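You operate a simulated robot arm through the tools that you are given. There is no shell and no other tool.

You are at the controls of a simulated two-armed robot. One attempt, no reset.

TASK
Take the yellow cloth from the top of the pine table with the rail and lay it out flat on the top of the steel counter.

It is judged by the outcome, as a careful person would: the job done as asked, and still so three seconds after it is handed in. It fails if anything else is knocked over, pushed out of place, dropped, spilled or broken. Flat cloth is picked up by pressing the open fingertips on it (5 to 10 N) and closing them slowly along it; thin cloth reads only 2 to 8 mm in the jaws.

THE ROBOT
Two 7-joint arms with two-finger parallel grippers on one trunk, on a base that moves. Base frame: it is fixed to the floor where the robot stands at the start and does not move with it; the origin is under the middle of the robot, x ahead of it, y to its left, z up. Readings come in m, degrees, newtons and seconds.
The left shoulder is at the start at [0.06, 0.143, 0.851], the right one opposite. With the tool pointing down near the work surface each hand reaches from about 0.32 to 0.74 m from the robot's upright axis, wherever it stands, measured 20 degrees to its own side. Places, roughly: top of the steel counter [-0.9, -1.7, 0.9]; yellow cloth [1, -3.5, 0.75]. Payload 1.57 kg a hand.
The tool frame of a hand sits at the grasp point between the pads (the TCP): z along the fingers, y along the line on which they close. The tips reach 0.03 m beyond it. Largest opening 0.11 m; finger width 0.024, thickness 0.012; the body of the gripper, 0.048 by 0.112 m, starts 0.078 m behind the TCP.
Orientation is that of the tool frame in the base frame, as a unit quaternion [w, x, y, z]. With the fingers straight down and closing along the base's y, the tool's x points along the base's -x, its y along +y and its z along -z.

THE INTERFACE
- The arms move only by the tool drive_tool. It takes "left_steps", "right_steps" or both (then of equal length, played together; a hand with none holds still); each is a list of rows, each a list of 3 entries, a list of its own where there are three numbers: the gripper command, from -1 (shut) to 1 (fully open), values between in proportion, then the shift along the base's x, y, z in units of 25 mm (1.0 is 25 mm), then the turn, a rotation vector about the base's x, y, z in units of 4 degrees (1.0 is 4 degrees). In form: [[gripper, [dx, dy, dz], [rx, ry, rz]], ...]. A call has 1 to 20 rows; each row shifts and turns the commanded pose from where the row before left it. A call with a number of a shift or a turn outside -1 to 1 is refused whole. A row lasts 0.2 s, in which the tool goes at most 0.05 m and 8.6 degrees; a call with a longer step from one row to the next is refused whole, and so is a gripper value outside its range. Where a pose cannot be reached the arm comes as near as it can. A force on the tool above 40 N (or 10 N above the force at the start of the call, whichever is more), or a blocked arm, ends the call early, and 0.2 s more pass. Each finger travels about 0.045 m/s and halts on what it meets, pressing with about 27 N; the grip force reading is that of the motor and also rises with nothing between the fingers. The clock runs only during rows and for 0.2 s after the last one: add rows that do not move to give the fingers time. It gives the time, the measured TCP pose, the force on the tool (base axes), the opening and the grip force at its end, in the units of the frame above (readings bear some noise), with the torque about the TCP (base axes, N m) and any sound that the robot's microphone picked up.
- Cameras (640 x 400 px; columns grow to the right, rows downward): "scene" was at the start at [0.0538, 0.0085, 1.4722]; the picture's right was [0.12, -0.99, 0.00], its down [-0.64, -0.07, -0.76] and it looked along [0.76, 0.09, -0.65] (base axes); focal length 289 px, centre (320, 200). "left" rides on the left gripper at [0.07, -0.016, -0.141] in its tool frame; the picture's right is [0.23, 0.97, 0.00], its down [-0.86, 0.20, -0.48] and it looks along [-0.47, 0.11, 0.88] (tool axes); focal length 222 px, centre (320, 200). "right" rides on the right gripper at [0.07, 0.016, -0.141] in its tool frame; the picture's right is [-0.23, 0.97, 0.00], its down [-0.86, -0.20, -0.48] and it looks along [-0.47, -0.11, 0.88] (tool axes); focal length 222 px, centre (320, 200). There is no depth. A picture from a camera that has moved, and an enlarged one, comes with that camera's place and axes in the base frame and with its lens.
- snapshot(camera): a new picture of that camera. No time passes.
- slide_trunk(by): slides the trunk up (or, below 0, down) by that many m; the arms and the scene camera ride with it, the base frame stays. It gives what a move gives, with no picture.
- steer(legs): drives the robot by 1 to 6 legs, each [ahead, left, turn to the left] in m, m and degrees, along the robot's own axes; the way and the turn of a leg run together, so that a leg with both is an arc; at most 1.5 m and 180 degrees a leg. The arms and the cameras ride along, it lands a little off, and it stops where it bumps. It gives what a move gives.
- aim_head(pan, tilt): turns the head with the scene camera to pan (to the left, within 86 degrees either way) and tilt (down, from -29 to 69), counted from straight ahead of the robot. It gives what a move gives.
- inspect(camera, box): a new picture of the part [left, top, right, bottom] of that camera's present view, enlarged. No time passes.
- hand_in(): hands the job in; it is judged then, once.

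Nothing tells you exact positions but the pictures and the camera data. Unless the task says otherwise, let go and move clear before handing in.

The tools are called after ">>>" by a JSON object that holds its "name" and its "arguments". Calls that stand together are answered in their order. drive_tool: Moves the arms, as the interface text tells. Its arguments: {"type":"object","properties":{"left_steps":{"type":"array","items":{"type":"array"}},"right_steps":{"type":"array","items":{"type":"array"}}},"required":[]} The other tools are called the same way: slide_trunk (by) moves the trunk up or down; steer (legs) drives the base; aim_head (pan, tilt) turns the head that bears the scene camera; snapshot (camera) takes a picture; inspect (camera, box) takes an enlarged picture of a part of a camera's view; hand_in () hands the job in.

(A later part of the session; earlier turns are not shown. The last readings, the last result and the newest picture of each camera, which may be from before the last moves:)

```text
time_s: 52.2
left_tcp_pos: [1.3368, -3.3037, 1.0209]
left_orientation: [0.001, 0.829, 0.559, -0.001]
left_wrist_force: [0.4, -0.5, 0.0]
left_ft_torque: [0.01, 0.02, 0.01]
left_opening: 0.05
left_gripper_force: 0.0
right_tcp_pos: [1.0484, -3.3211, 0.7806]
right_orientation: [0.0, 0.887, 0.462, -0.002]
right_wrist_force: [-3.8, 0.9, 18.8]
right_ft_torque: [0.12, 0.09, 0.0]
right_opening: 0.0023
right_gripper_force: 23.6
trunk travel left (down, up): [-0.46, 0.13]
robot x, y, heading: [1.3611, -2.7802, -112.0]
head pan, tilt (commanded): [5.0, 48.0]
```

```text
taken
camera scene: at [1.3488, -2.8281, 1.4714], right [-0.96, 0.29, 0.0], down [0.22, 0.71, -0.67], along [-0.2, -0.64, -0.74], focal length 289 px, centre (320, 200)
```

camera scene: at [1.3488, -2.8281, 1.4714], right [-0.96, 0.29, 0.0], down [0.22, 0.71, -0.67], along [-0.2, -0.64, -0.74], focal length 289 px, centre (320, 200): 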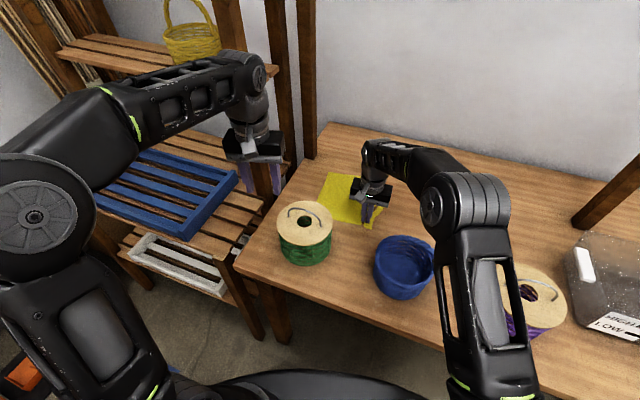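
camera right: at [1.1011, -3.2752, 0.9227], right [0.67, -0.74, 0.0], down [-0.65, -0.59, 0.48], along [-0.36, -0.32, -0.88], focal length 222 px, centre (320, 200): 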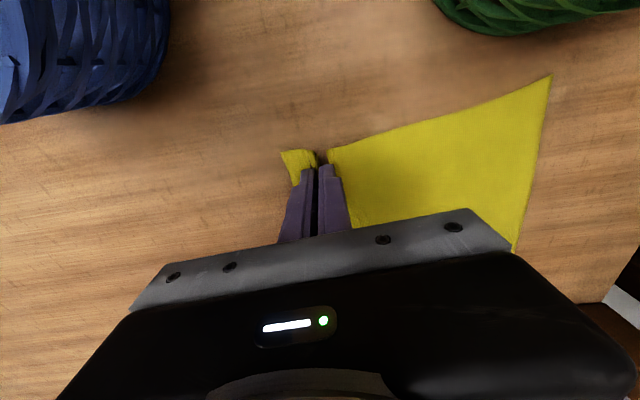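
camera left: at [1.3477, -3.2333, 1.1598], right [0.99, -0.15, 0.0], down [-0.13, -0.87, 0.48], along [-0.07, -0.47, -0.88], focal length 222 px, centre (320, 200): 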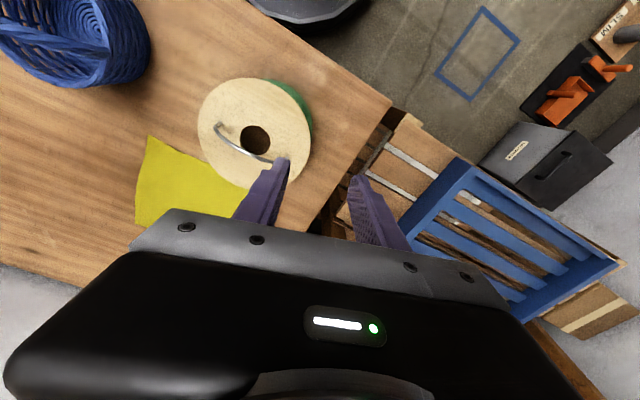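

The right hand now holds the corner (jaws read 2.3 mm). I'll relieve the pressing force and raise the trunk a bit in small steps while the right hand keeps its place, to give the left hand reach over the spool.

>>> {"name": "drive_tool", "arguments": {"right_steps": [[-1, [0, 0, 0.12], [0, 0, 0]]]}}

>>> {"name": "slide_trunk", "arguments": {"by": 0.03}}

>>> {"name": "drive_tool", "arguments": {"right_steps": [[-1, [0, 0, -0.6], [0, 0, 0]], [-1, [0, 0, -0.5], [0, 0, 0]]], "left_steps": [[-0.09, [0, 0, -0.8], [0, 0, 0]], [-0.09, [0, 0, -0.8], [0, 0, 0]]]}}

>>> {"name": "slide_trunk", "arguments": {"by": 0.03}}

>>> {"name": "drive_tool", "arguments": {"right_steps": [[-1, [0, 0, -0.6], [0, 0, 0]], [-1, [0, 0, -0.5], [0, 0, 0]]], "left_steps": [[-0.09, [0, 0, -0.8], [0, 0, 0]], [-0.09, [0, 0, -0.8], [0, 0, 0]]]}}

>>> {"name": "snapshot", "arguments": {"camera": "right"}}

>>> {"name": "snapshot", "arguments": {"camera": "left"}}

```text
time_s: 52.6
left_tcp_pos: [1.3364, -3.305, 1.0195]
left_orientation: [0.0, 0.829, 0.559, -0.001]
left_wrist_force: [0.0, -0.4, -0.8]
left_ft_torque: [0.0, 0.01, 0.04]
left_opening: 0.0501
left_gripper_force: 0.1
right_tcp_pos: [1.0501, -3.3218, 0.7805]
right_orientation: [-0.001, 0.887, 0.463, 0.001]
right_wrist_force: [-1.1, -0.8, 3.8]
right_ft_torque: [-0.03, 0.01, 0.0]
right_opening: 0.0022
right_gripper_force: 24.0
trunk travel left (down, up): [-0.46, 0.13]
robot x, y, heading: [1.3598, -2.7835, -112.2]
head pan, tilt (commanded): [5.0, 48.0]
```

```text
time_s: 53.3
left_tcp_pos: [1.336, -3.3056, 1.0488]
left_orientation: [0.0, 0.829, 0.559, 0.0]
left_wrist_force: [0.0, -0.7, 0.7]
left_ft_torque: [0.01, -0.01, 0.02]
left_opening: 0.05
left_gripper_force: 0.1
right_tcp_pos: [1.0506, -3.3242, 0.8132]
right_orientation: [0.0, 0.887, 0.462, -0.001]
right_wrist_force: [-0.7, -0.4, 0.1]
right_ft_torque: [0.0, -0.04, 0.02]
right_opening: 0.0022
right_gripper_force: 23.9
trunk travel left (down, up): [-0.49, 0.1]
robot x, y, heading: [1.3595, -2.7802, -112.0]
head pan, tilt (commanded): [5.0, 48.0]
```

```text
time_s: 53.9
left_tcp_pos: [1.3358, -3.3044, 1.0086]
left_orientation: [0.0, 0.829, 0.56, -0.001]
left_wrist_force: [-1.1, 0.0, -0.4]
left_ft_torque: [0.0, 0.01, -0.01]
left_opening: 0.05
left_gripper_force: 0.1
right_tcp_pos: [1.0491, -3.3224, 0.7854]
right_orientation: [0.0, 0.887, 0.461, 0.0]
right_wrist_force: [-0.5, 0.9, 0.2]
right_ft_torque: [0.01, -0.04, 0.01]
right_opening: 0.0021
right_gripper_force: 23.7
trunk travel left (down, up): [-0.49, 0.1]
robot x, y, heading: [1.3604, -2.7799, -112.1]
head pan, tilt (commanded): [5.0, 48.0]
```

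```text
time_s: 54.7
left_tcp_pos: [1.3357, -3.3043, 1.039]
left_orientation: [-0.001, 0.829, 0.559, -0.001]
left_wrist_force: [0.0, 0.6, -0.1]
left_ft_torque: [0.01, -0.02, 0.02]
left_opening: 0.0502
left_gripper_force: 0.1
right_tcp_pos: [1.0481, -3.3232, 0.8153]
right_orientation: [0.0, 0.887, 0.462, 0.0]
right_wrist_force: [-1.0, 0.6, -0.4]
right_ft_torque: [0.01, -0.02, 0.02]
right_opening: 0.0023
right_gripper_force: 23.5
trunk travel left (down, up): [-0.52, 0.07]
robot x, y, heading: [1.3607, -2.782, -111.7]
head pan, tilt (commanded): [5.0, 48.0]
```

```text
time_s: 55.3
left_tcp_pos: [1.3366, -3.3038, 0.9996]
left_orientation: [-0.001, 0.829, 0.559, 0.0]
left_wrist_force: [0.1, 0.2, -0.4]
left_ft_torque: [0.01, 0.01, 0.01]
left_opening: 0.05
left_gripper_force: 0.1
right_tcp_pos: [1.0486, -3.323, 0.7889]
right_orientation: [0.0, 0.887, 0.462, -0.001]
right_wrist_force: [0.0, 0.0, -0.4]
right_ft_torque: [-0.01, -0.01, -0.01]
right_opening: 0.0023
right_gripper_force: 23.9
trunk travel left (down, up): [-0.52, 0.07]
robot x, y, heading: [1.3594, -2.781, -112.1]
head pan, tilt (commanded): [5.0, 48.0]
```

```text
taken
camera right: at [1.1009, -3.276, 0.9296], right [0.67, -0.74, 0.0], down [-0.65, -0.59, 0.48], along [-0.36, -0.32, -0.88], focal length 222 px, centre (320, 200)
```

right: 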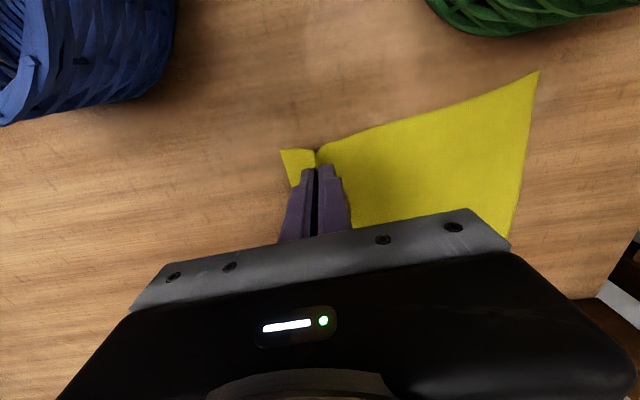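

```text
taken
camera left: at [1.3468, -3.2321, 1.1394], right [0.99, -0.15, 0.0], down [-0.13, -0.87, 0.48], along [-0.07, -0.47, -0.88], focal length 222 px, centre (320, 200)
```

left: 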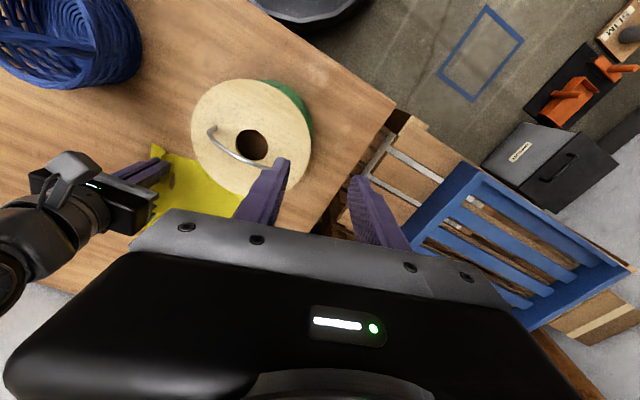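

Right corner is held just off the table. Now I'll bring the left hand around behind the green spool toward the front-left corner, turning it so its camera stays clear of the spool's handle.

>>> {"name": "drive_tool", "arguments": {"left_steps": [[-0.09, [-0.493, -0.77, -0.24], [0, 0, -0.9]], [-0.09, [-0.493, -0.77, -0.24], [0, 0, -0.9]], [-0.09, [-0.493, -0.77, -0.24], [0, 0, -0.9]], [-0.09, [-0.493, -0.77, -0.24], [0, 0, -0.9]], [-0.09, [-0.493, -0.77, -0.24], [0, 0, -0.9]], [-0.09, [0, 0, 0], [0, 0, 0]]]}}

>>> {"name": "snapshot", "arguments": {"camera": "left"}}

>>> {"name": "snapshot", "arguments": {"camera": "scene"}}

```text
time_s: 56.7
left_tcp_pos: [1.2756, -3.4007, 0.9702]
left_orientation: [0.001, 0.906, 0.422, 0.0]
left_wrist_force: [0.3, 0.2, 0.6]
left_ft_torque: [-0.03, -0.01, 0.04]
left_opening: 0.05
left_gripper_force: 0.0
right_tcp_pos: [1.0479, -3.3213, 0.7883]
right_orientation: [-0.001, 0.886, 0.463, -0.001]
right_wrist_force: [0.3, -0.3, -0.4]
right_ft_torque: [-0.01, 0.04, 0.0]
right_opening: 0.0021
right_gripper_force: 23.6
trunk travel left (down, up): [-0.52, 0.07]
robot x, y, heading: [1.3556, -2.7813, -111.9]
head pan, tilt (commanded): [5.0, 48.0]
```

```text
taken
camera left: at [1.3089, -3.3357, 1.1101], right [0.89, -0.45, 0.0], down [-0.4, -0.78, 0.48], along [-0.22, -0.43, -0.88], focal length 222 px, centre (320, 200)
```

left: 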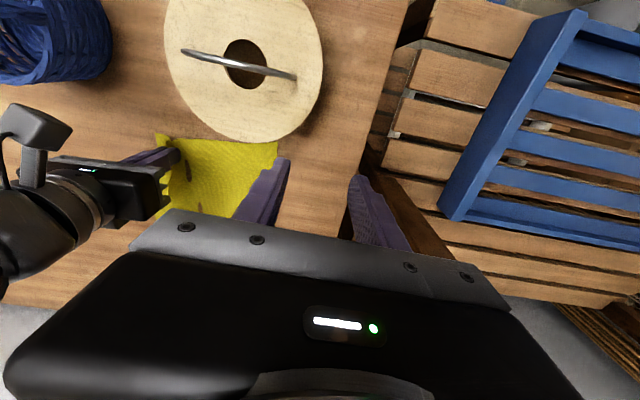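

```text
taken
camera scene: at [1.3484, -2.8296, 1.5313], right [-0.96, 0.29, 0.0], down [0.22, 0.71, -0.67], along [-0.2, -0.64, -0.74], focal length 289 px, centre (320, 200)
```

scene: 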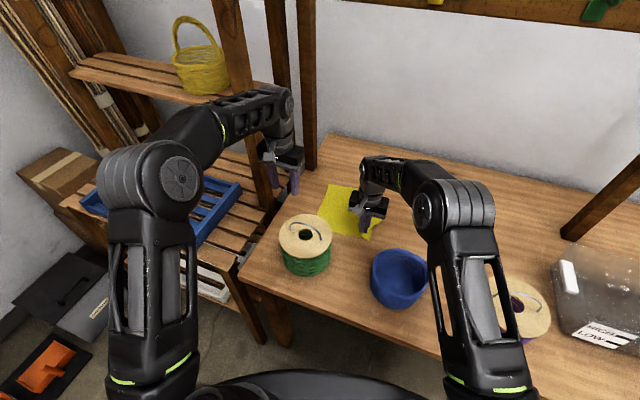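

>>> {"name": "drive_tool", "arguments": {"left_steps": [[-0.09, [-0.81, 0, -0.8], [0, 0, -0.9]], [-0.09, [-0.81, 0, -0.8], [0, 0, -0.9]], [-0.09, [-0.81, 0, -0.8], [0, 0, -0.9]], [-0.09, [-0.6, 0.08, -0.6], [0, 0, -0.9]], [-0.09, [-0.6, 0.08, -0.6], [0, 0, -0.9]], [-0.09, [-0.6, 0.08, -0.6], [0, 0, -0.9]], [-0.09, [0, 0, 0], [0, 0, 0]]]}}

>>> {"name": "snapshot", "arguments": {"camera": "left"}}

>>> {"name": "snapshot", "arguments": {"camera": "scene"}}

>>> {"name": "snapshot", "arguments": {"camera": "right"}}

```text
time_s: 58.3
left_tcp_pos: [1.1698, -3.3961, 0.8641]
left_orientation: [0.0, 0.969, 0.246, 0.0]
left_wrist_force: [0.5, 0.0, 0.1]
left_ft_torque: [0.0, 0.01, -0.02]
left_opening: 0.0499
left_gripper_force: 0.1
right_tcp_pos: [1.0492, -3.3232, 0.7884]
right_orientation: [0.001, 0.887, 0.462, -0.001]
right_wrist_force: [0.1, 0.2, 0.0]
right_ft_torque: [0.0, -0.02, 0.0]
right_opening: 0.0021
right_gripper_force: 23.3
trunk travel left (down, up): [-0.52, 0.07]
robot x, y, heading: [1.3592, -2.7822, -111.9]
head pan, tilt (commanded): [5.0, 48.0]
```

```text
taken
camera left: at [1.2231, -3.3475, 1.0049], right [0.66, -0.75, 0.0], down [-0.66, -0.58, 0.48], along [-0.36, -0.32, -0.88], focal length 222 px, centre (320, 200)
```

left: 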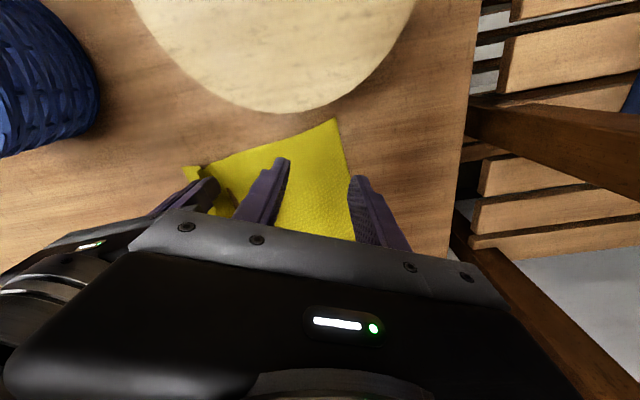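

```text
taken
camera scene: at [1.3483, -2.8298, 1.5313], right [-0.96, 0.29, 0.0], down [0.22, 0.71, -0.67], along [-0.2, -0.64, -0.74], focal length 289 px, centre (320, 200)
```

scene: 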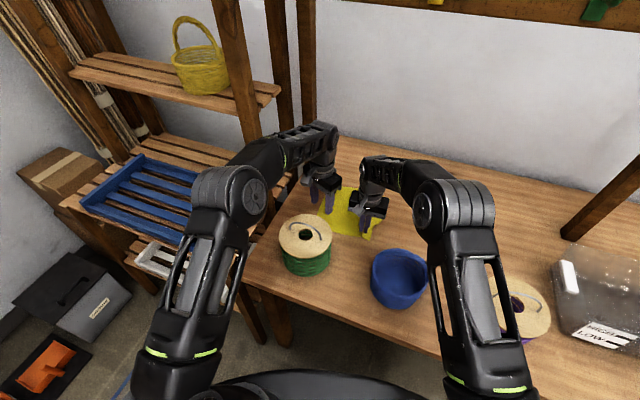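

```text
taken
camera right: at [1.1011, -3.2758, 0.9298], right [0.67, -0.74, 0.0], down [-0.65, -0.59, 0.48], along [-0.36, -0.32, -0.88], focal length 222 px, centre (320, 200)
```

right: 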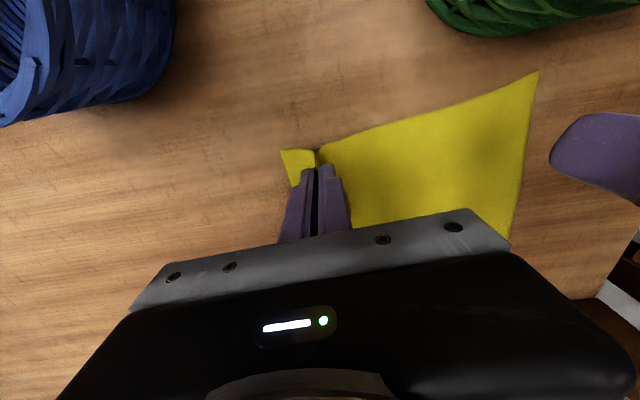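

The left hand is over the front-left corner (≈[1.203, -3.384]). I'll narrow its opening to 3 cm, adjust slightly, and descend to just above the cloth.

>>> {"name": "drive_tool", "arguments": {"left_steps": [[-0.45, [-0.09, 0.24, 0], [0, 0, -0.8]], [-0.45, [0, 0, 0], [0, 0, -0.8]], [-0.45, [0, 0, -0.8], [0, 0, 0]], [-0.45, [0, 0, -0.8], [0, 0, 0]], [-0.45, [0, 0, -0.6], [0, 0, 0]], [-0.45, [0, 0, 0], [0, 0, 0]]]}}

>>> {"name": "snapshot", "arguments": {"camera": "left"}}

>>> {"name": "snapshot", "arguments": {"camera": "right"}}

>>> {"name": "inspect", "arguments": {"camera": "scene", "box": [240, 110, 440, 310]}}

```text
time_s: 59.7
left_tcp_pos: [1.1682, -3.3885, 0.8078]
left_orientation: [0.001, 0.982, 0.191, 0.0]
left_wrist_force: [-0.2, -0.1, 0.1]
left_ft_torque: [-0.01, -0.02, 0.01]
left_opening: 0.0304
left_gripper_force: 0.1
right_tcp_pos: [1.0493, -3.3232, 0.7871]
right_orientation: [0.001, 0.887, 0.462, -0.001]
right_wrist_force: [-0.5, 1.2, 0.7]
right_ft_torque: [0.01, -0.01, 0.01]
right_opening: 0.002
right_gripper_force: 23.7
trunk travel left (down, up): [-0.52, 0.07]
robot x, y, heading: [1.3613, -2.7784, -112.0]
head pan, tilt (commanded): [5.0, 48.0]
```

```text
taken
camera left: at [1.2262, -3.3464, 0.9483], right [0.58, -0.82, 0.0], down [-0.72, -0.51, 0.48], along [-0.39, -0.28, -0.88], focal length 222 px, centre (320, 200)
```

left: 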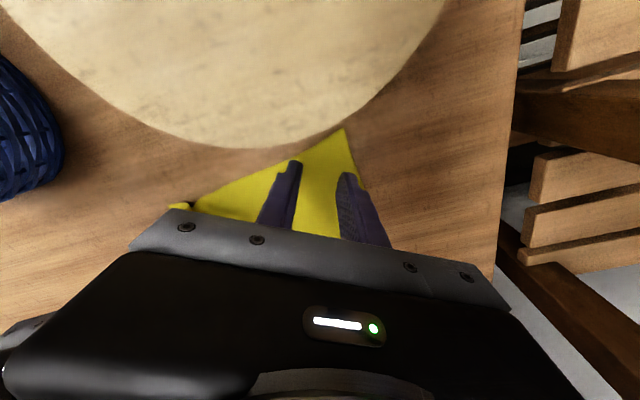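

```text
taken
camera right: at [1.101, -3.2758, 0.9298], right [0.67, -0.74, 0.0], down [-0.65, -0.59, 0.48], along [-0.36, -0.32, -0.88], focal length 222 px, centre (320, 200)
```

right: 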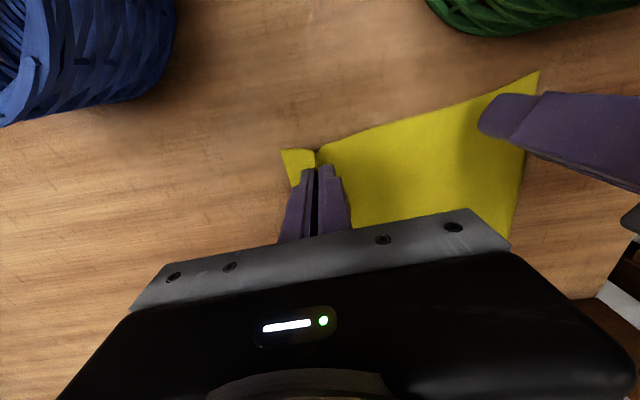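

```text
2.00 times, centred on (340, 210) of scene
camera zoom: at [1.3482, -2.8298, 1.5313], right [-0.96, 0.29, 0.0], down [0.22, 0.71, -0.67], along [-0.2, -0.64, -0.74], focal length 578 px, centre (280, 180)
```

zoom: 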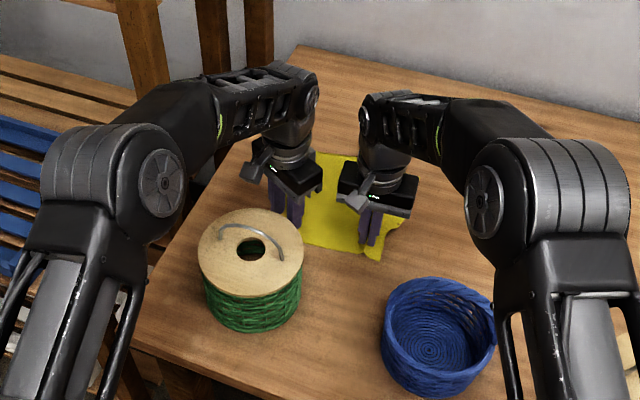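

>>> {"name": "drive_tool", "arguments": {"left_steps": [[-0.45, [-0.3, -0.12, 0], [0, 0, 0]], [-0.45, [0, 0, -0.4], [0, 0, 0]], [-0.45, [0, 0, -0.3], [0, 0, 0]], [-0.45, [0, 0, -0.27], [0, 0, 0]], [-0.45, [0, 0, 0], [0, 0, 0]]]}}

>>> {"name": "drive_tool", "arguments": {"left_steps": [[-0.45, [0, 0, -0.08], [0, 0, 0]]]}}

```text
time_s: 60.9
left_tcp_pos: [1.1587, -3.3915, 0.7849]
left_orientation: [0.001, 0.982, 0.191, 0.0]
left_wrist_force: [-0.7, -0.6, 0.1]
left_ft_torque: [0.0, 0.0, 0.02]
left_opening: 0.0299
left_gripper_force: 0.1
right_tcp_pos: [1.0475, -3.3218, 0.7886]
right_orientation: [0.0, 0.887, 0.462, -0.001]
right_wrist_force: [0.4, -0.6, -0.3]
right_ft_torque: [0.02, -0.02, 0.03]
right_opening: 0.0016
right_gripper_force: 23.4
trunk travel left (down, up): [-0.52, 0.07]
robot x, y, heading: [1.3602, -2.7816, -112.2]
head pan, tilt (commanded): [5.0, 48.0]
```

```text
time_s: 61.3
left_tcp_pos: [1.1603, -3.3913, 0.7818]
left_orientation: [0.0, 0.982, 0.191, 0.0]
left_wrist_force: [0.7, 0.1, -0.4]
left_ft_torque: [0.03, -0.01, 0.0]
left_opening: 0.0303
left_gripper_force: 0.1
right_tcp_pos: [1.0485, -3.3212, 0.7877]
right_orientation: [0.0, 0.887, 0.462, -0.001]
right_wrist_force: [0.2, 0.3, 0.5]
right_ft_torque: [0.0, -0.02, -0.01]
right_opening: 0.0021
right_gripper_force: 23.5
trunk travel left (down, up): [-0.52, 0.07]
robot x, y, heading: [1.3593, -2.7789, -111.9]
head pan, tilt (commanded): [5.0, 48.0]
```

>>> {"name": "drive_tool", "arguments": {"left_steps": [[-0.45, [0, 0, -0.1], [0, 0, 0]]]}}

```text
time_s: 61.7
left_tcp_pos: [1.1594, -3.3894, 0.7812]
left_orientation: [0.0, 0.981, 0.192, 0.001]
left_wrist_force: [0.7, -0.1, 9.2]
left_ft_torque: [0.09, -0.02, -0.03]
left_opening: 0.03
left_gripper_force: 0.1
right_tcp_pos: [1.0495, -3.3216, 0.7883]
right_orientation: [0.0, 0.887, 0.461, 0.0]
right_wrist_force: [0.1, -0.2, 1.2]
right_ft_torque: [0.02, -0.01, 0.02]
right_opening: 0.0017
right_gripper_force: 23.7
trunk travel left (down, up): [-0.52, 0.07]
robot x, y, heading: [1.3621, -2.7798, -112.1]
head pan, tilt (commanded): [5.0, 48.0]
```

>>> {"name": "drive_tool", "arguments": {"left_steps": [[-0.45, [0, 0, 0.02], [0, 0, 0]], [-0.5, [0, 0, 0], [0, 0, 0]], [-0.56, [0, 0, 0], [0, 0, 0]], [-0.62, [0, 0, 0], [0, 0, 0]], [-0.68, [0, 0, 0], [0, 0, 0]], [-0.74, [0, 0, 0], [0, 0, 0]], [-0.8, [0, 0, 0], [0, 0, 0]], [-0.86, [0, 0, 0], [0, 0, 0]], [-0.92, [0, 0, 0], [0, 0, 0]], [-1, [0, 0, 0], [0, 0, 0]], [-1, [0, 0, 0], [0, 0, 0]], [-1, [0, 0, 0], [0, 0, 0]]]}}

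>>> {"name": "snapshot", "arguments": {"camera": "left"}}

>>> {"name": "snapshot", "arguments": {"camera": "right"}}

```text
time_s: 64.3
left_tcp_pos: [1.1601, -3.3912, 0.7803]
left_orientation: [0.0, 0.982, 0.191, -0.001]
left_wrist_force: [-1.2, 1.4, 12.8]
left_ft_torque: [0.03, 0.02, 0.0]
left_opening: 0.002
left_gripper_force: 23.4
right_tcp_pos: [1.0491, -3.3225, 0.7894]
right_orientation: [0.0, 0.887, 0.462, -0.001]
right_wrist_force: [0.7, -1.7, -0.4]
right_ft_torque: [-0.03, -0.05, 0.0]
right_opening: 0.0024
right_gripper_force: 23.6
trunk travel left (down, up): [-0.52, 0.07]
robot x, y, heading: [1.3616, -2.783, -111.8]
head pan, tilt (commanded): [5.0, 48.0]
```

```text
taken
camera left: at [1.2184, -3.3486, 0.9215], right [0.58, -0.82, 0.0], down [-0.72, -0.51, 0.48], along [-0.39, -0.28, -0.88], focal length 222 px, centre (320, 200)
```

left: 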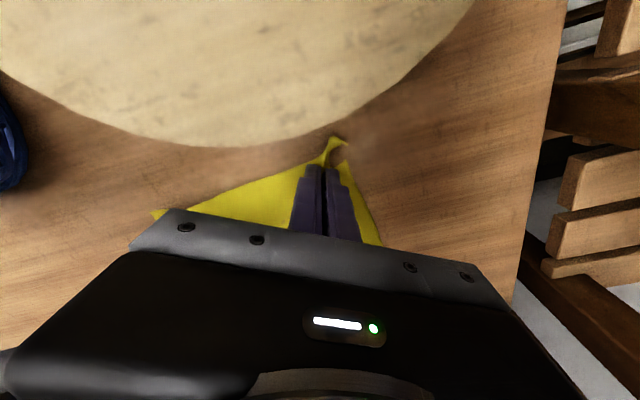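

```text
taken
camera right: at [1.1014, -3.2752, 0.9303], right [0.67, -0.74, 0.0], down [-0.65, -0.59, 0.48], along [-0.36, -0.32, -0.88], focal length 222 px, centre (320, 200)
```

right: 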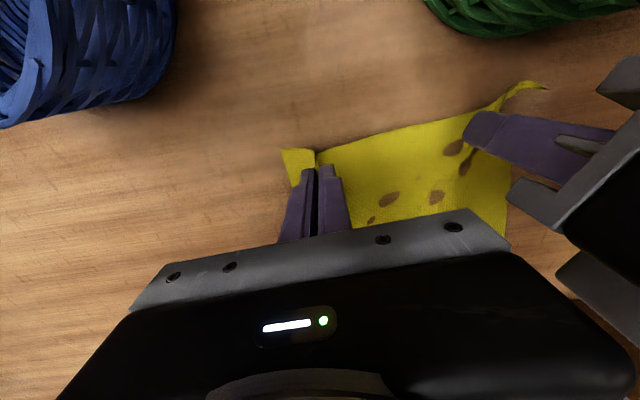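

Both hands now hold the front corners (jaws read about 2 mm each). I'll lift slightly with the trunk and check the grip.

>>> {"name": "slide_trunk", "arguments": {"by": 0.04}}

>>> {"name": "snapshot", "arguments": {"camera": "scene"}}

>>> {"name": "snapshot", "arguments": {"camera": "right"}}

>>> {"name": "snapshot", "arguments": {"camera": "left"}}

```text
time_s: 65.1
left_tcp_pos: [1.1597, -3.391, 0.8196]
left_orientation: [0.0, 0.982, 0.191, 0.0]
left_wrist_force: [0.7, -0.4, 0.5]
left_ft_torque: [0.01, 0.03, 0.0]
left_opening: 0.0021
left_gripper_force: 24.1
right_tcp_pos: [1.0475, -3.3224, 0.8278]
right_orientation: [0.0, 0.887, 0.461, -0.001]
right_wrist_force: [0.5, -0.1, -0.5]
right_ft_torque: [-0.03, 0.03, 0.0]
right_opening: 0.002
right_gripper_force: 24.2
trunk travel left (down, up): [-0.56, 0.03]
robot x, y, heading: [1.3569, -2.7819, -111.8]
head pan, tilt (commanded): [5.0, 48.0]
```

```text
taken
camera scene: at [1.3481, -2.83, 1.5712], right [-0.96, 0.29, 0.0], down [0.22, 0.71, -0.67], along [-0.2, -0.64, -0.74], focal length 289 px, centre (320, 200)
```

scene: 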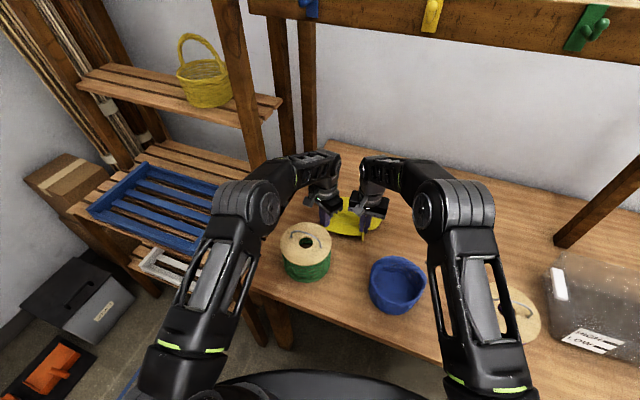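

```text
taken
camera right: at [1.1009, -3.2759, 0.9696], right [0.67, -0.74, 0.0], down [-0.65, -0.59, 0.48], along [-0.36, -0.32, -0.88], focal length 222 px, centre (320, 200)
```

right: 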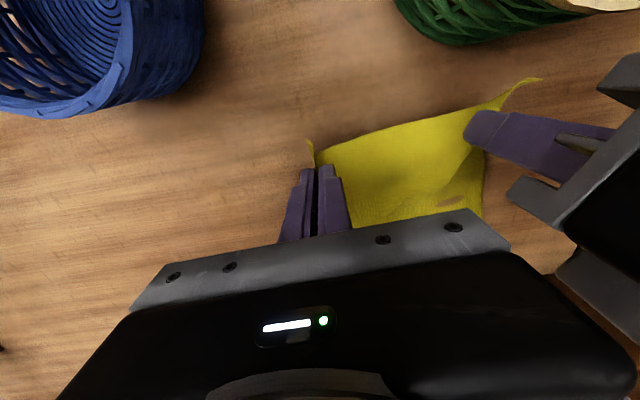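

```text
taken
camera left: at [1.2183, -3.3493, 0.9603], right [0.58, -0.82, 0.0], down [-0.72, -0.51, 0.48], along [-0.39, -0.28, -0.88], focal length 222 px, centre (320, 200)
```

left: 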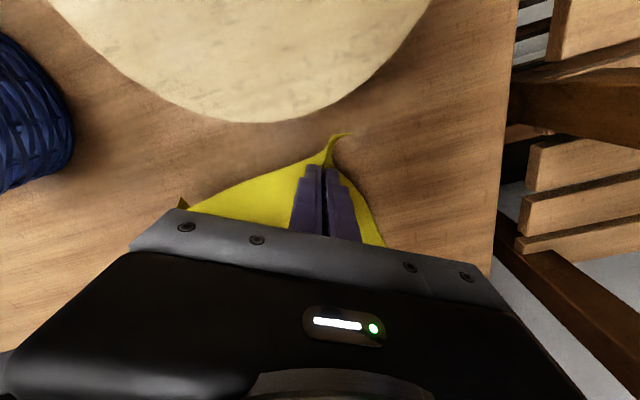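

Both corners lift cleanly. I'll raise the trunk to its limit and then lift further with the arms while pitching the fingers forward so the wrists stay clear of the rail.

>>> {"name": "slide_trunk", "arguments": {"by": 0.03}}

>>> {"name": "drive_tool", "arguments": {"left_steps": [[-1, [0, 0, 0.8], [-0.375, 0.927, 0]], [-1, [0, 0, 0.8], [-0.375, 0.927, 0]], [-1, [0, 0, 0.8], [-0.375, 0.927, 0]], [-1, [0, 0, 0.8], [-0.375, 0.927, 0]], [-1, [0, 0, 0], [0, 0, 0]]], "right_steps": [[-1, [0, 0, 0.8], [-0.82, 0.573, 0]], [-1, [0, 0, 0.8], [-0.82, 0.573, 0]], [-1, [0, 0, 0.8], [-0.82, 0.573, 0]], [-1, [0, 0, 0.8], [-0.82, 0.573, 0]], [-1, [0, 0, 0], [0, 0, 0]]]}}

>>> {"name": "snapshot", "arguments": {"camera": "scene"}}

>>> {"name": "snapshot", "arguments": {"camera": "right"}}

>>> {"name": "snapshot", "arguments": {"camera": "left"}}

```text
time_s: 65.9
left_tcp_pos: [1.1589, -3.3914, 0.8502]
left_orientation: [0.0, 0.982, 0.191, 0.0]
left_wrist_force: [-1.0, 0.9, 0.2]
left_ft_torque: [0.01, 0.01, -0.06]
left_opening: 0.0021
left_gripper_force: 23.7
right_tcp_pos: [1.0479, -3.3224, 0.8577]
right_orientation: [-0.001, 0.887, 0.462, -0.001]
right_wrist_force: [-0.4, -0.4, 1.0]
right_ft_torque: [0.02, 0.02, 0.0]
right_opening: 0.002
right_gripper_force: 23.4
trunk travel left (down, up): [-0.59, 0.0]
robot x, y, heading: [1.3582, -2.7813, -112.0]
head pan, tilt (commanded): [5.0, 48.0]
```

```text
time_s: 67.1
left_tcp_pos: [1.1589, -3.3906, 0.9297]
left_orientation: [0.026, 0.972, 0.189, -0.136]
left_wrist_force: [-0.7, 0.6, -0.6]
left_ft_torque: [0.03, 0.01, 0.0]
left_opening: 0.0016
left_gripper_force: 23.6
right_tcp_pos: [1.0478, -3.3223, 0.9396]
right_orientation: [0.065, 0.878, 0.457, -0.124]
right_wrist_force: [-0.5, 0.4, 0.4]
right_ft_torque: [0.0, -0.01, 0.03]
right_opening: 0.0021
right_gripper_force: 23.6
trunk travel left (down, up): [-0.59, 0.0]
robot x, y, heading: [1.3598, -2.7815, -112.1]
head pan, tilt (commanded): [5.0, 48.0]
```

```text
taken
camera scene: at [1.3477, -2.8304, 1.6012], right [-0.96, 0.29, 0.0], down [0.22, 0.71, -0.67], along [-0.2, -0.64, -0.74], focal length 289 px, centre (320, 200)
```

scene: 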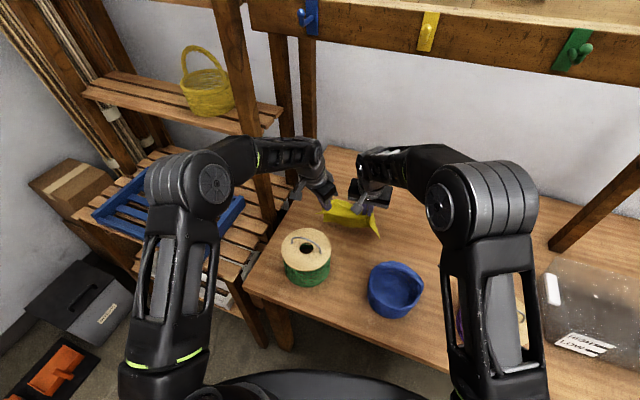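

```text
taken
camera right: at [1.1217, -3.2462, 1.0557], right [0.67, -0.74, 0.06], down [-0.56, -0.45, 0.7], along [-0.49, -0.5, -0.71], focal length 222 px, centre (320, 200)
```

right: 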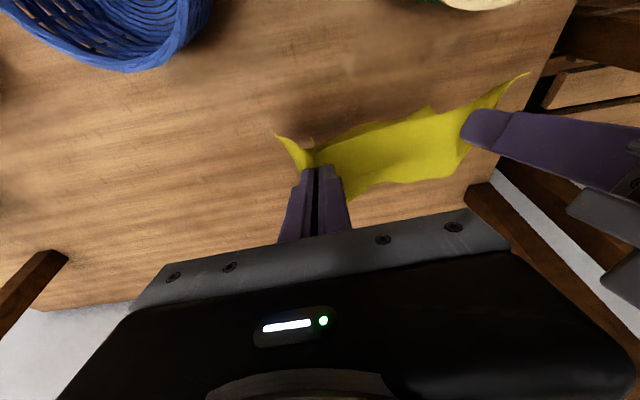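

```text
taken
camera left: at [1.2514, -3.336, 1.0455], right [0.57, -0.82, -0.06], down [-0.56, -0.44, 0.7], along [-0.6, -0.36, -0.72], focal length 222 px, centre (320, 200)
```

left: 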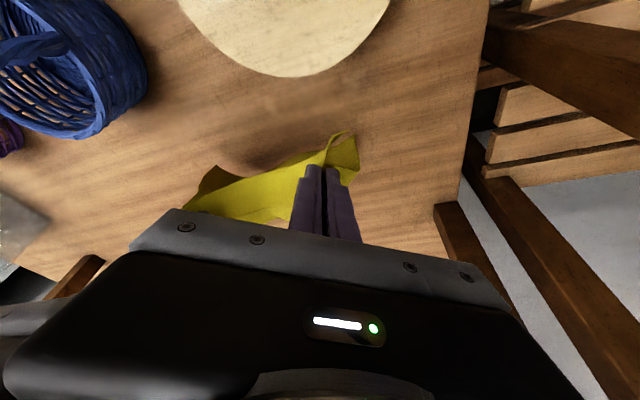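

>>> {"name": "drive_tool", "arguments": {"left_steps": [[-1, [0, 0, 1.0], [-0.375, 0.927, 0]], [-1, [0, 0, 1.0], [-0.375, 0.927, 0]], [-1, [0, 0, 1.0], [-0.375, 0.927, 0]], [-1, [0, 0, 1.0], [-0.375, 0.927, 0]], [-1, [0, 0, 0], [0, 0, 0]]], "right_steps": [[-1, [0, 0, 1.0], [-0.82, 0.573, 0]], [-1, [0, 0, 1.0], [-0.82, 0.573, 0]], [-1, [0, 0, 1.0], [-0.82, 0.573, 0]], [-1, [0, 0, 1.0], [-0.82, 0.573, 0]], [-1, [0, 0, 0], [0, 0, 0]]]}}

>>> {"name": "snapshot", "arguments": {"camera": "scene"}}

>>> {"name": "snapshot", "arguments": {"camera": "right"}}

```text
time_s: 68.3
left_tcp_pos: [1.1592, -3.3905, 1.0296]
left_orientation: [0.053, 0.943, 0.183, -0.272]
left_wrist_force: [-0.2, 0.4, 0.3]
left_ft_torque: [0.01, 0.02, 0.0]
left_opening: 0.0018
left_gripper_force: 23.2
right_tcp_pos: [1.0484, -3.3226, 1.0393]
right_orientation: [0.128, 0.852, 0.444, -0.245]
right_wrist_force: [0.2, 0.9, -0.5]
right_ft_torque: [0.03, -0.02, -0.02]
right_opening: 0.0024
right_gripper_force: 23.2
trunk travel left (down, up): [-0.59, 0.0]
robot x, y, heading: [1.3579, -2.779, -111.9]
head pan, tilt (commanded): [5.0, 48.0]
```

```text
taken
camera scene: at [1.3478, -2.8304, 1.6012], right [-0.96, 0.29, 0.0], down [0.22, 0.71, -0.67], along [-0.2, -0.64, -0.74], focal length 289 px, centre (320, 200)
```

scene: 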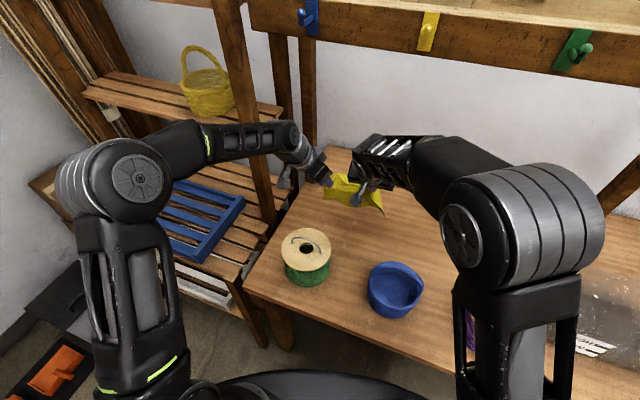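

```text
taken
camera right: at [1.1378, -3.2238, 1.1217], right [0.69, -0.72, 0.12], down [-0.43, -0.27, 0.86], along [-0.58, -0.64, -0.5], focal length 222 px, centre (320, 200)
```

right: 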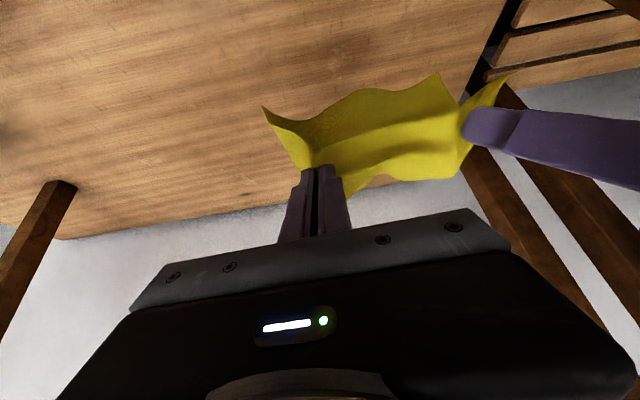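

>>> {"name": "drive_tool", "arguments": {"left_steps": [[-1, [0, 0, 1.0], [-0.375, 0.927, 0]], [-1, [0, 0, 1.0], [-0.375, 0.927, 0]], [-1, [0, 0, 1.0], [-0.375, 0.927, 0]], [-1, [0, 0, 1.0], [-0.375, 0.927, 0]], [-1, [0, 0, 1.0], [-0.375, 0.927, 0]], [-1, [0, 0, 0], [0, 0, 0]]], "right_steps": [[-1, [0, 0, 1.0], [-0.82, 0.573, 0]], [-1, [0, 0, 1.0], [-0.82, 0.573, 0]], [-1, [0, 0, 1.0], [-0.82, 0.573, 0]], [-1, [0, 0, 1.0], [-0.82, 0.573, 0]], [-1, [0, 0, 1.0], [-0.82, 0.573, 0]], [-1, [0, 0, 0], [0, 0, 0]]]}}

>>> {"name": "snapshot", "arguments": {"camera": "scene"}}

>>> {"name": "snapshot", "arguments": {"camera": "right"}}

>>> {"name": "snapshot", "arguments": {"camera": "left"}}

```text
time_s: 69.7
left_tcp_pos: [1.158, -3.3915, 1.1547]
left_orientation: [0.083, 0.882, 0.171, -0.43]
left_wrist_force: [0.0, -0.5, 0.0]
left_ft_torque: [0.03, 0.0, -0.02]
left_opening: 0.0022
left_gripper_force: 23.9
right_tcp_pos: [1.0478, -3.3226, 1.1621]
right_orientation: [0.202, 0.797, 0.414, -0.39]
right_wrist_force: [0.0, -0.6, 1.0]
right_ft_torque: [-0.03, 0.0, -0.02]
right_opening: 0.002
right_gripper_force: 23.5
trunk travel left (down, up): [-0.59, 0.0]
robot x, y, heading: [1.3629, -2.7797, -112.0]
head pan, tilt (commanded): [5.0, 48.0]
```

```text
taken
camera scene: at [1.3477, -2.8303, 1.6012], right [-0.96, 0.29, 0.0], down [0.22, 0.71, -0.67], along [-0.2, -0.64, -0.74], focal length 289 px, centre (320, 200)
```

scene: 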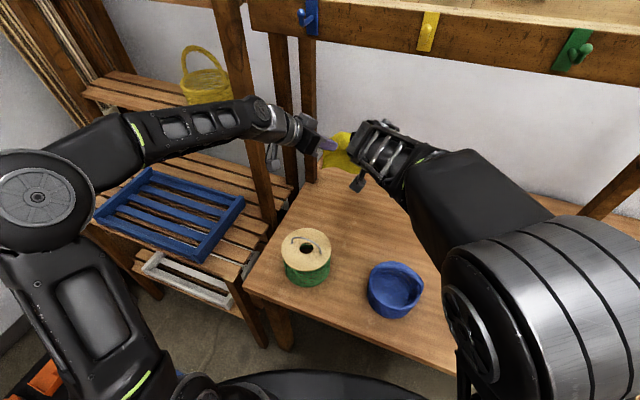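

```text
taken
camera right: at [1.1491, -3.2068, 1.1956], right [0.72, -0.67, 0.18], down [-0.25, -0.01, 0.97], along [-0.65, -0.74, -0.17], focal length 222 px, centre (320, 200)
```

right: 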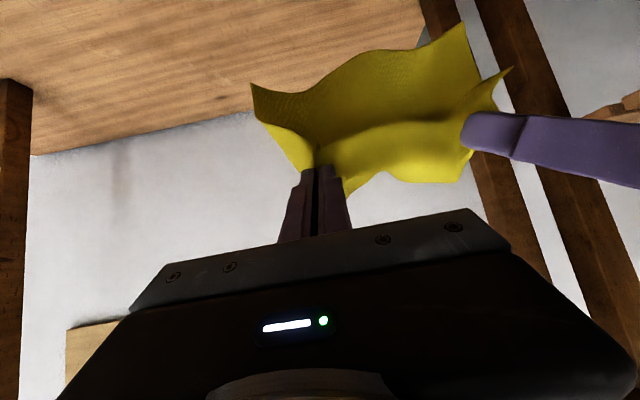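

```text
taken
camera left: at [1.2953, -3.3173, 1.1861], right [0.49, -0.85, -0.18], down [-0.06, -0.24, 0.97], along [-0.87, -0.47, -0.17], focal length 222 px, centre (320, 200)
```

left: 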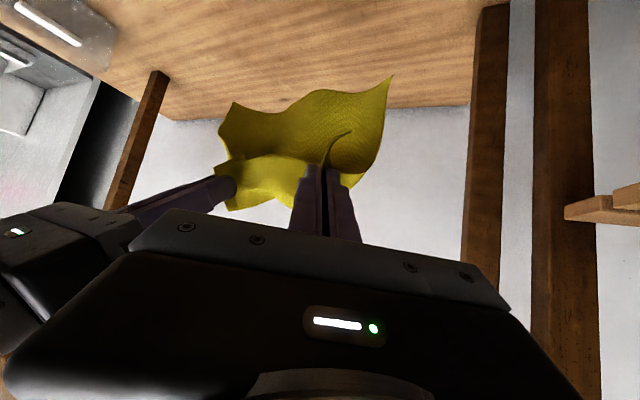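

The cloth is clear of the table, held by both front corners with its lower edge around z≈1.0, above the pots. I'll back straight out from the table.

>>> {"name": "steer", "arguments": {"legs": [[-0.25, 0, 0]]}}

>>> {"name": "snapshot", "arguments": {"camera": "scene"}}

>>> {"name": "snapshot", "arguments": {"camera": "right"}}

```text
time_s: 71.5
left_tcp_pos: [1.2534, -3.1592, 1.1563]
left_orientation: [0.085, 0.882, 0.172, -0.431]
left_wrist_force: [-0.1, -0.1, 0.0]
left_ft_torque: [-0.01, -0.04, 0.05]
left_opening: 0.0017
left_gripper_force: 23.5
right_tcp_pos: [1.1429, -3.091, 1.1644]
right_orientation: [0.204, 0.796, 0.416, -0.389]
right_wrist_force: [0.2, 0.4, 0.7]
right_ft_torque: [-0.01, 0.01, -0.03]
right_opening: 0.0021
right_gripper_force: 23.5
trunk travel left (down, up): [-0.59, 0.0]
robot x, y, heading: [1.4519, -2.5536, -111.9]
head pan, tilt (commanded): [5.0, 48.0]
```

```text
taken
camera scene: at [1.442, -2.5973, 1.6013], right [-0.96, 0.29, 0.0], down [0.22, 0.71, -0.67], along [-0.19, -0.64, -0.74], focal length 289 px, centre (320, 200)
```

scene: 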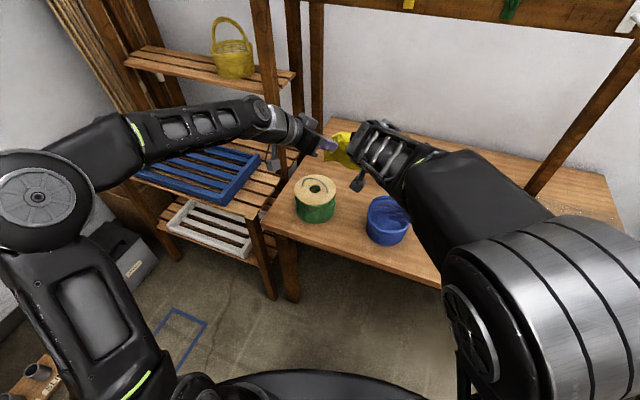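

```text
taken
camera right: at [1.2441, -2.9748, 1.1963], right [0.72, -0.67, 0.18], down [-0.25, -0.01, 0.97], along [-0.65, -0.74, -0.17], focal length 222 px, centre (320, 200)
```

right: 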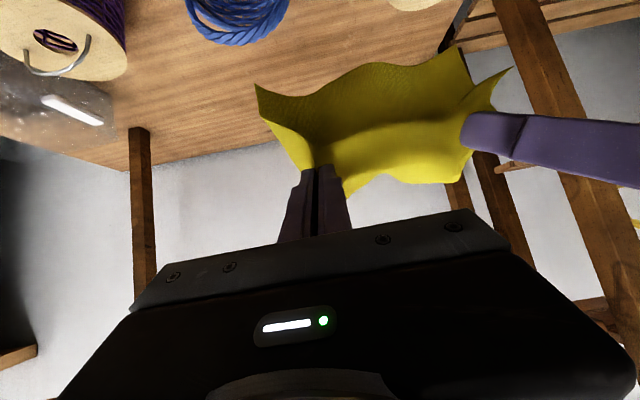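

Clear of the table. I'll back out further, square up to the wall direction, and strafe over to the area in front of the steel counter.

>>> {"name": "steer", "arguments": {"legs": [[-0.5, 0, 0], [0, 0, -15], [-0.17, -1.0, 0]]}}

>>> {"name": "aim_head", "arguments": {"pan": -30, "tilt": 25}}

>>> {"name": "snapshot", "arguments": {"camera": "scene"}}

```text
time_s: 80.3
left_tcp_pos: [0.5754, -1.8698, 1.1551]
left_orientation: [0.027, 0.897, 0.054, -0.438]
left_wrist_force: [0.3, 0.0, 1.5]
left_ft_torque: [-0.02, -0.07, 0.07]
left_opening: 0.0022
left_gripper_force: 24.0
right_tcp_pos: [0.4859, -1.7729, 1.1639]
right_orientation: [0.15, 0.844, 0.306, -0.413]
right_wrist_force: [-0.1, 0.4, 0.0]
right_ft_torque: [0.0, 0.0, 0.02]
right_opening: 0.0019
right_gripper_force: 24.1
trunk travel left (down, up): [-0.59, 0.0]
robot x, y, heading: [0.9269, -1.3381, -127.1]
head pan, tilt (commanded): [5.0, 48.0]
```

```text
time_s: 81.3
left_tcp_pos: [0.576, -1.8687, 1.155]
left_orientation: [0.026, 0.897, 0.054, -0.437]
left_wrist_force: [-0.4, -0.1, 0.6]
left_ft_torque: [-0.02, 0.0, 0.02]
left_opening: 0.0021
left_gripper_force: 23.9
right_tcp_pos: [0.4865, -1.7739, 1.1633]
right_orientation: [0.15, 0.845, 0.306, -0.412]
right_wrist_force: [-0.5, 0.2, -0.3]
right_ft_torque: [0.02, 0.01, 0.03]
right_opening: 0.002
right_gripper_force: 23.3
trunk travel left (down, up): [-0.59, 0.0]
robot x, y, heading: [0.9339, -1.335, -127.0]
head pan, tilt (commanded): [-30.0, 25.0]
```

```text
taken
camera scene: at [0.8624, -1.3463, 1.636], right [-0.39, 0.92, 0.0], down [0.39, 0.16, -0.91], along [-0.83, -0.35, -0.42], focal length 289 px, centre (320, 200)
```

scene: 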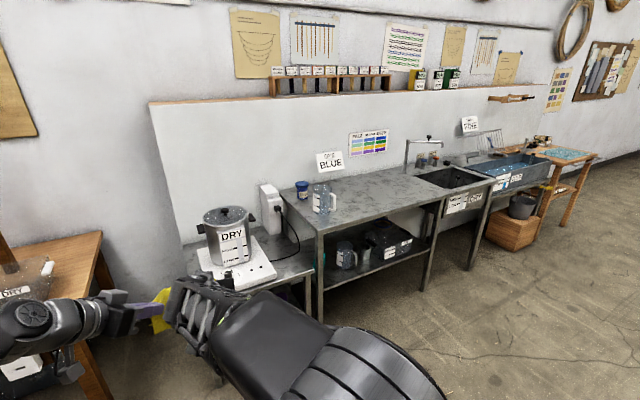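

>>> {"name": "inspect", "arguments": {"camera": "scene", "box": [240, 120, 540, 300]}}

>>> {"name": "snapshot", "arguments": {"camera": "right"}}

>>> {"name": "snapshot", "arguments": {"camera": "left"}}

```text
2.13 times, centred on (390, 210) of scene
camera zoom: at [0.8624, -1.3463, 1.636], right [-0.39, 0.92, 0.0], down [0.39, 0.16, -0.91], along [-0.83, -0.35, -0.42], focal length 616 px, centre (171, 179)
```

zoom: 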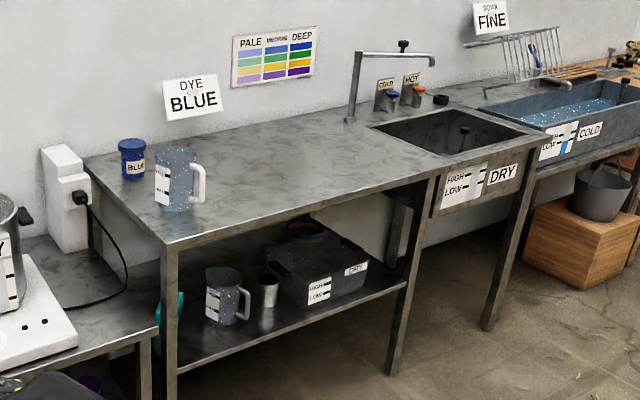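

```text
taken
camera right: at [0.615, -1.6888, 1.1958], right [0.52, -0.84, 0.18], down [-0.24, 0.06, 0.97], along [-0.82, -0.54, -0.17], focal length 222 px, centre (320, 200)
```

right: 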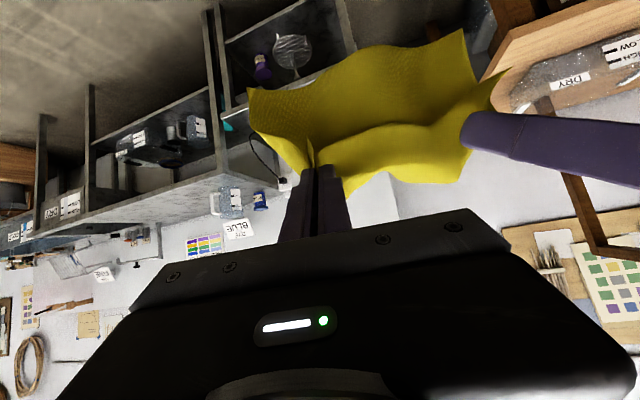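

```text
taken
camera left: at [0.7265, -1.8334, 1.1862], right [0.26, -0.95, -0.18], down [-0.12, -0.22, 0.97], along [-0.96, -0.22, -0.17], focal length 222 px, centre (320, 200)
```

left: 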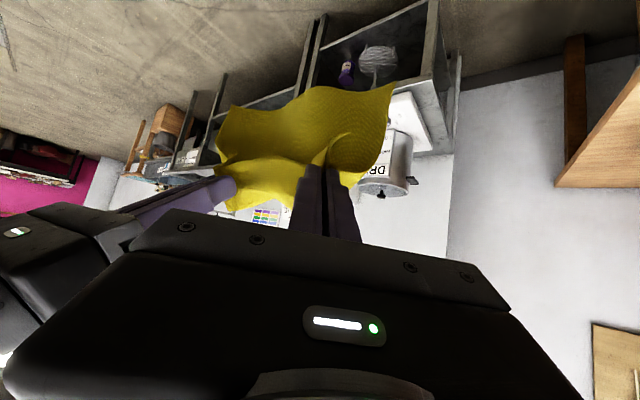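

The steel counter front edge runs from about [-0.26, -1.81] to [-1.42, -0.94], with a clear area between the pitcher (left end) and the sink (right). I'll move in front of that clear area with the cloth still held.

>>> {"name": "steer", "arguments": {"legs": [[0, 0, 10], [-0.05, -0.9, 0], [-0.05, -0.46, 0]]}}

>>> {"name": "aim_head", "arguments": {"pan": -5, "tilt": 32}}

>>> {"name": "snapshot", "arguments": {"camera": "scene"}}

```text
time_s: 89.1
left_tcp_pos: [-0.4944, -1.201, 1.1552]
left_orientation: [0.064, 0.889, 0.13, -0.434]
left_wrist_force: [0.0, -0.3, -0.5]
left_ft_torque: [-0.05, -0.03, 0.0]
left_opening: 0.0019
left_gripper_force: 23.4
right_tcp_pos: [-0.5986, -1.1235, 1.1634]
right_orientation: [0.185, 0.815, 0.378, -0.398]
right_wrist_force: [0.4, 0.0, -0.6]
right_ft_torque: [0.01, -0.01, 0.0]
right_opening: 0.0019
right_gripper_force: 23.6
trunk travel left (down, up): [-0.59, 0.0]
robot x, y, heading: [-0.2364, -0.6115, -117.2]
head pan, tilt (commanded): [-30.0, 25.0]
```

```text
time_s: 90.0
left_tcp_pos: [-0.4946, -1.2019, 1.1551]
left_orientation: [0.064, 0.89, 0.131, -0.433]
left_wrist_force: [0.2, 0.2, 0.8]
left_ft_torque: [0.0, 0.02, -0.02]
left_opening: 0.0019
left_gripper_force: 23.7
right_tcp_pos: [-0.5986, -1.1236, 1.1644]
right_orientation: [0.183, 0.816, 0.377, -0.399]
right_wrist_force: [-0.3, -0.4, 0.6]
right_ft_torque: [0.0, -0.01, 0.02]
right_opening: 0.0019
right_gripper_force: 23.3
trunk travel left (down, up): [-0.59, 0.0]
robot x, y, heading: [-0.2376, -0.6134, -117.4]
head pan, tilt (commanded): [-5.0, 32.0]
```

```text
taken
camera scene: at [-0.2719, -0.6641, 1.6249], right [-0.84, 0.54, 0.0], down [0.28, 0.45, -0.85], along [-0.45, -0.72, -0.53], focal length 289 px, centre (320, 200)
```

scene: 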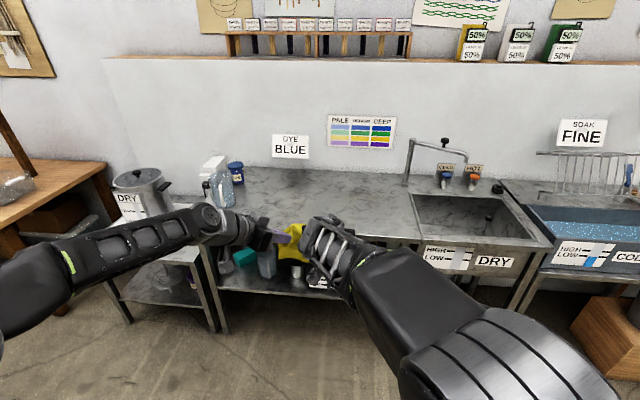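

Geometry checks out. I'll drive in toward the counter in two stages, keeping the cloth above the top.

>>> {"name": "steer", "arguments": {"legs": [[0.38, -0.076, 0]]}}

>>> {"name": "snapshot", "arguments": {"camera": "scene"}}

>>> {"name": "snapshot", "arguments": {"camera": "right"}}

```text
time_s: 92.4
left_tcp_pos: [-0.7383, -1.5032, 1.1534]
left_orientation: [0.063, 0.889, 0.13, -0.434]
left_wrist_force: [0.1, -0.6, -0.8]
left_ft_torque: [-0.01, 0.01, -0.02]
left_opening: 0.002
left_gripper_force: 23.8
right_tcp_pos: [-0.8423, -1.4246, 1.1638]
right_orientation: [0.184, 0.816, 0.377, -0.397]
right_wrist_force: [-0.3, -0.7, -0.3]
right_ft_torque: [0.0, 0.0, 0.02]
right_opening: 0.0019
right_gripper_force: 23.9
trunk travel left (down, up): [-0.59, 0.0]
robot x, y, heading: [-0.4793, -0.9183, -117.6]
head pan, tilt (commanded): [-5.0, 32.0]
```

```text
taken
camera scene: at [-0.5142, -0.9665, 1.6249], right [-0.84, 0.54, 0.0], down [0.29, 0.45, -0.85], along [-0.46, -0.71, -0.53], focal length 289 px, centre (320, 200)
```

scene: 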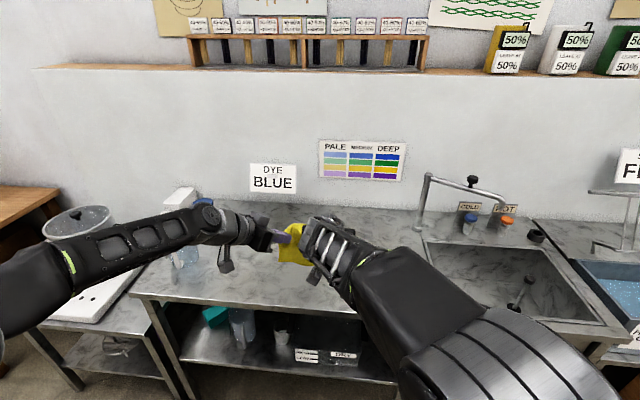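

```text
taken
camera right: at [-0.7301, -1.3193, 1.1954], right [0.65, -0.74, 0.18], down [-0.25, 0.02, 0.97], along [-0.72, -0.67, -0.17], focal length 222 px, centre (320, 200)
```

right: 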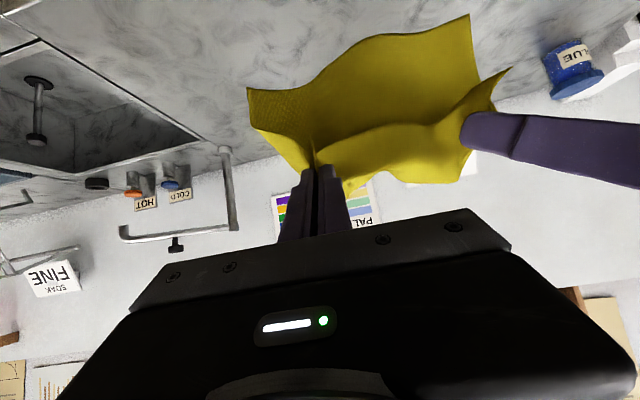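

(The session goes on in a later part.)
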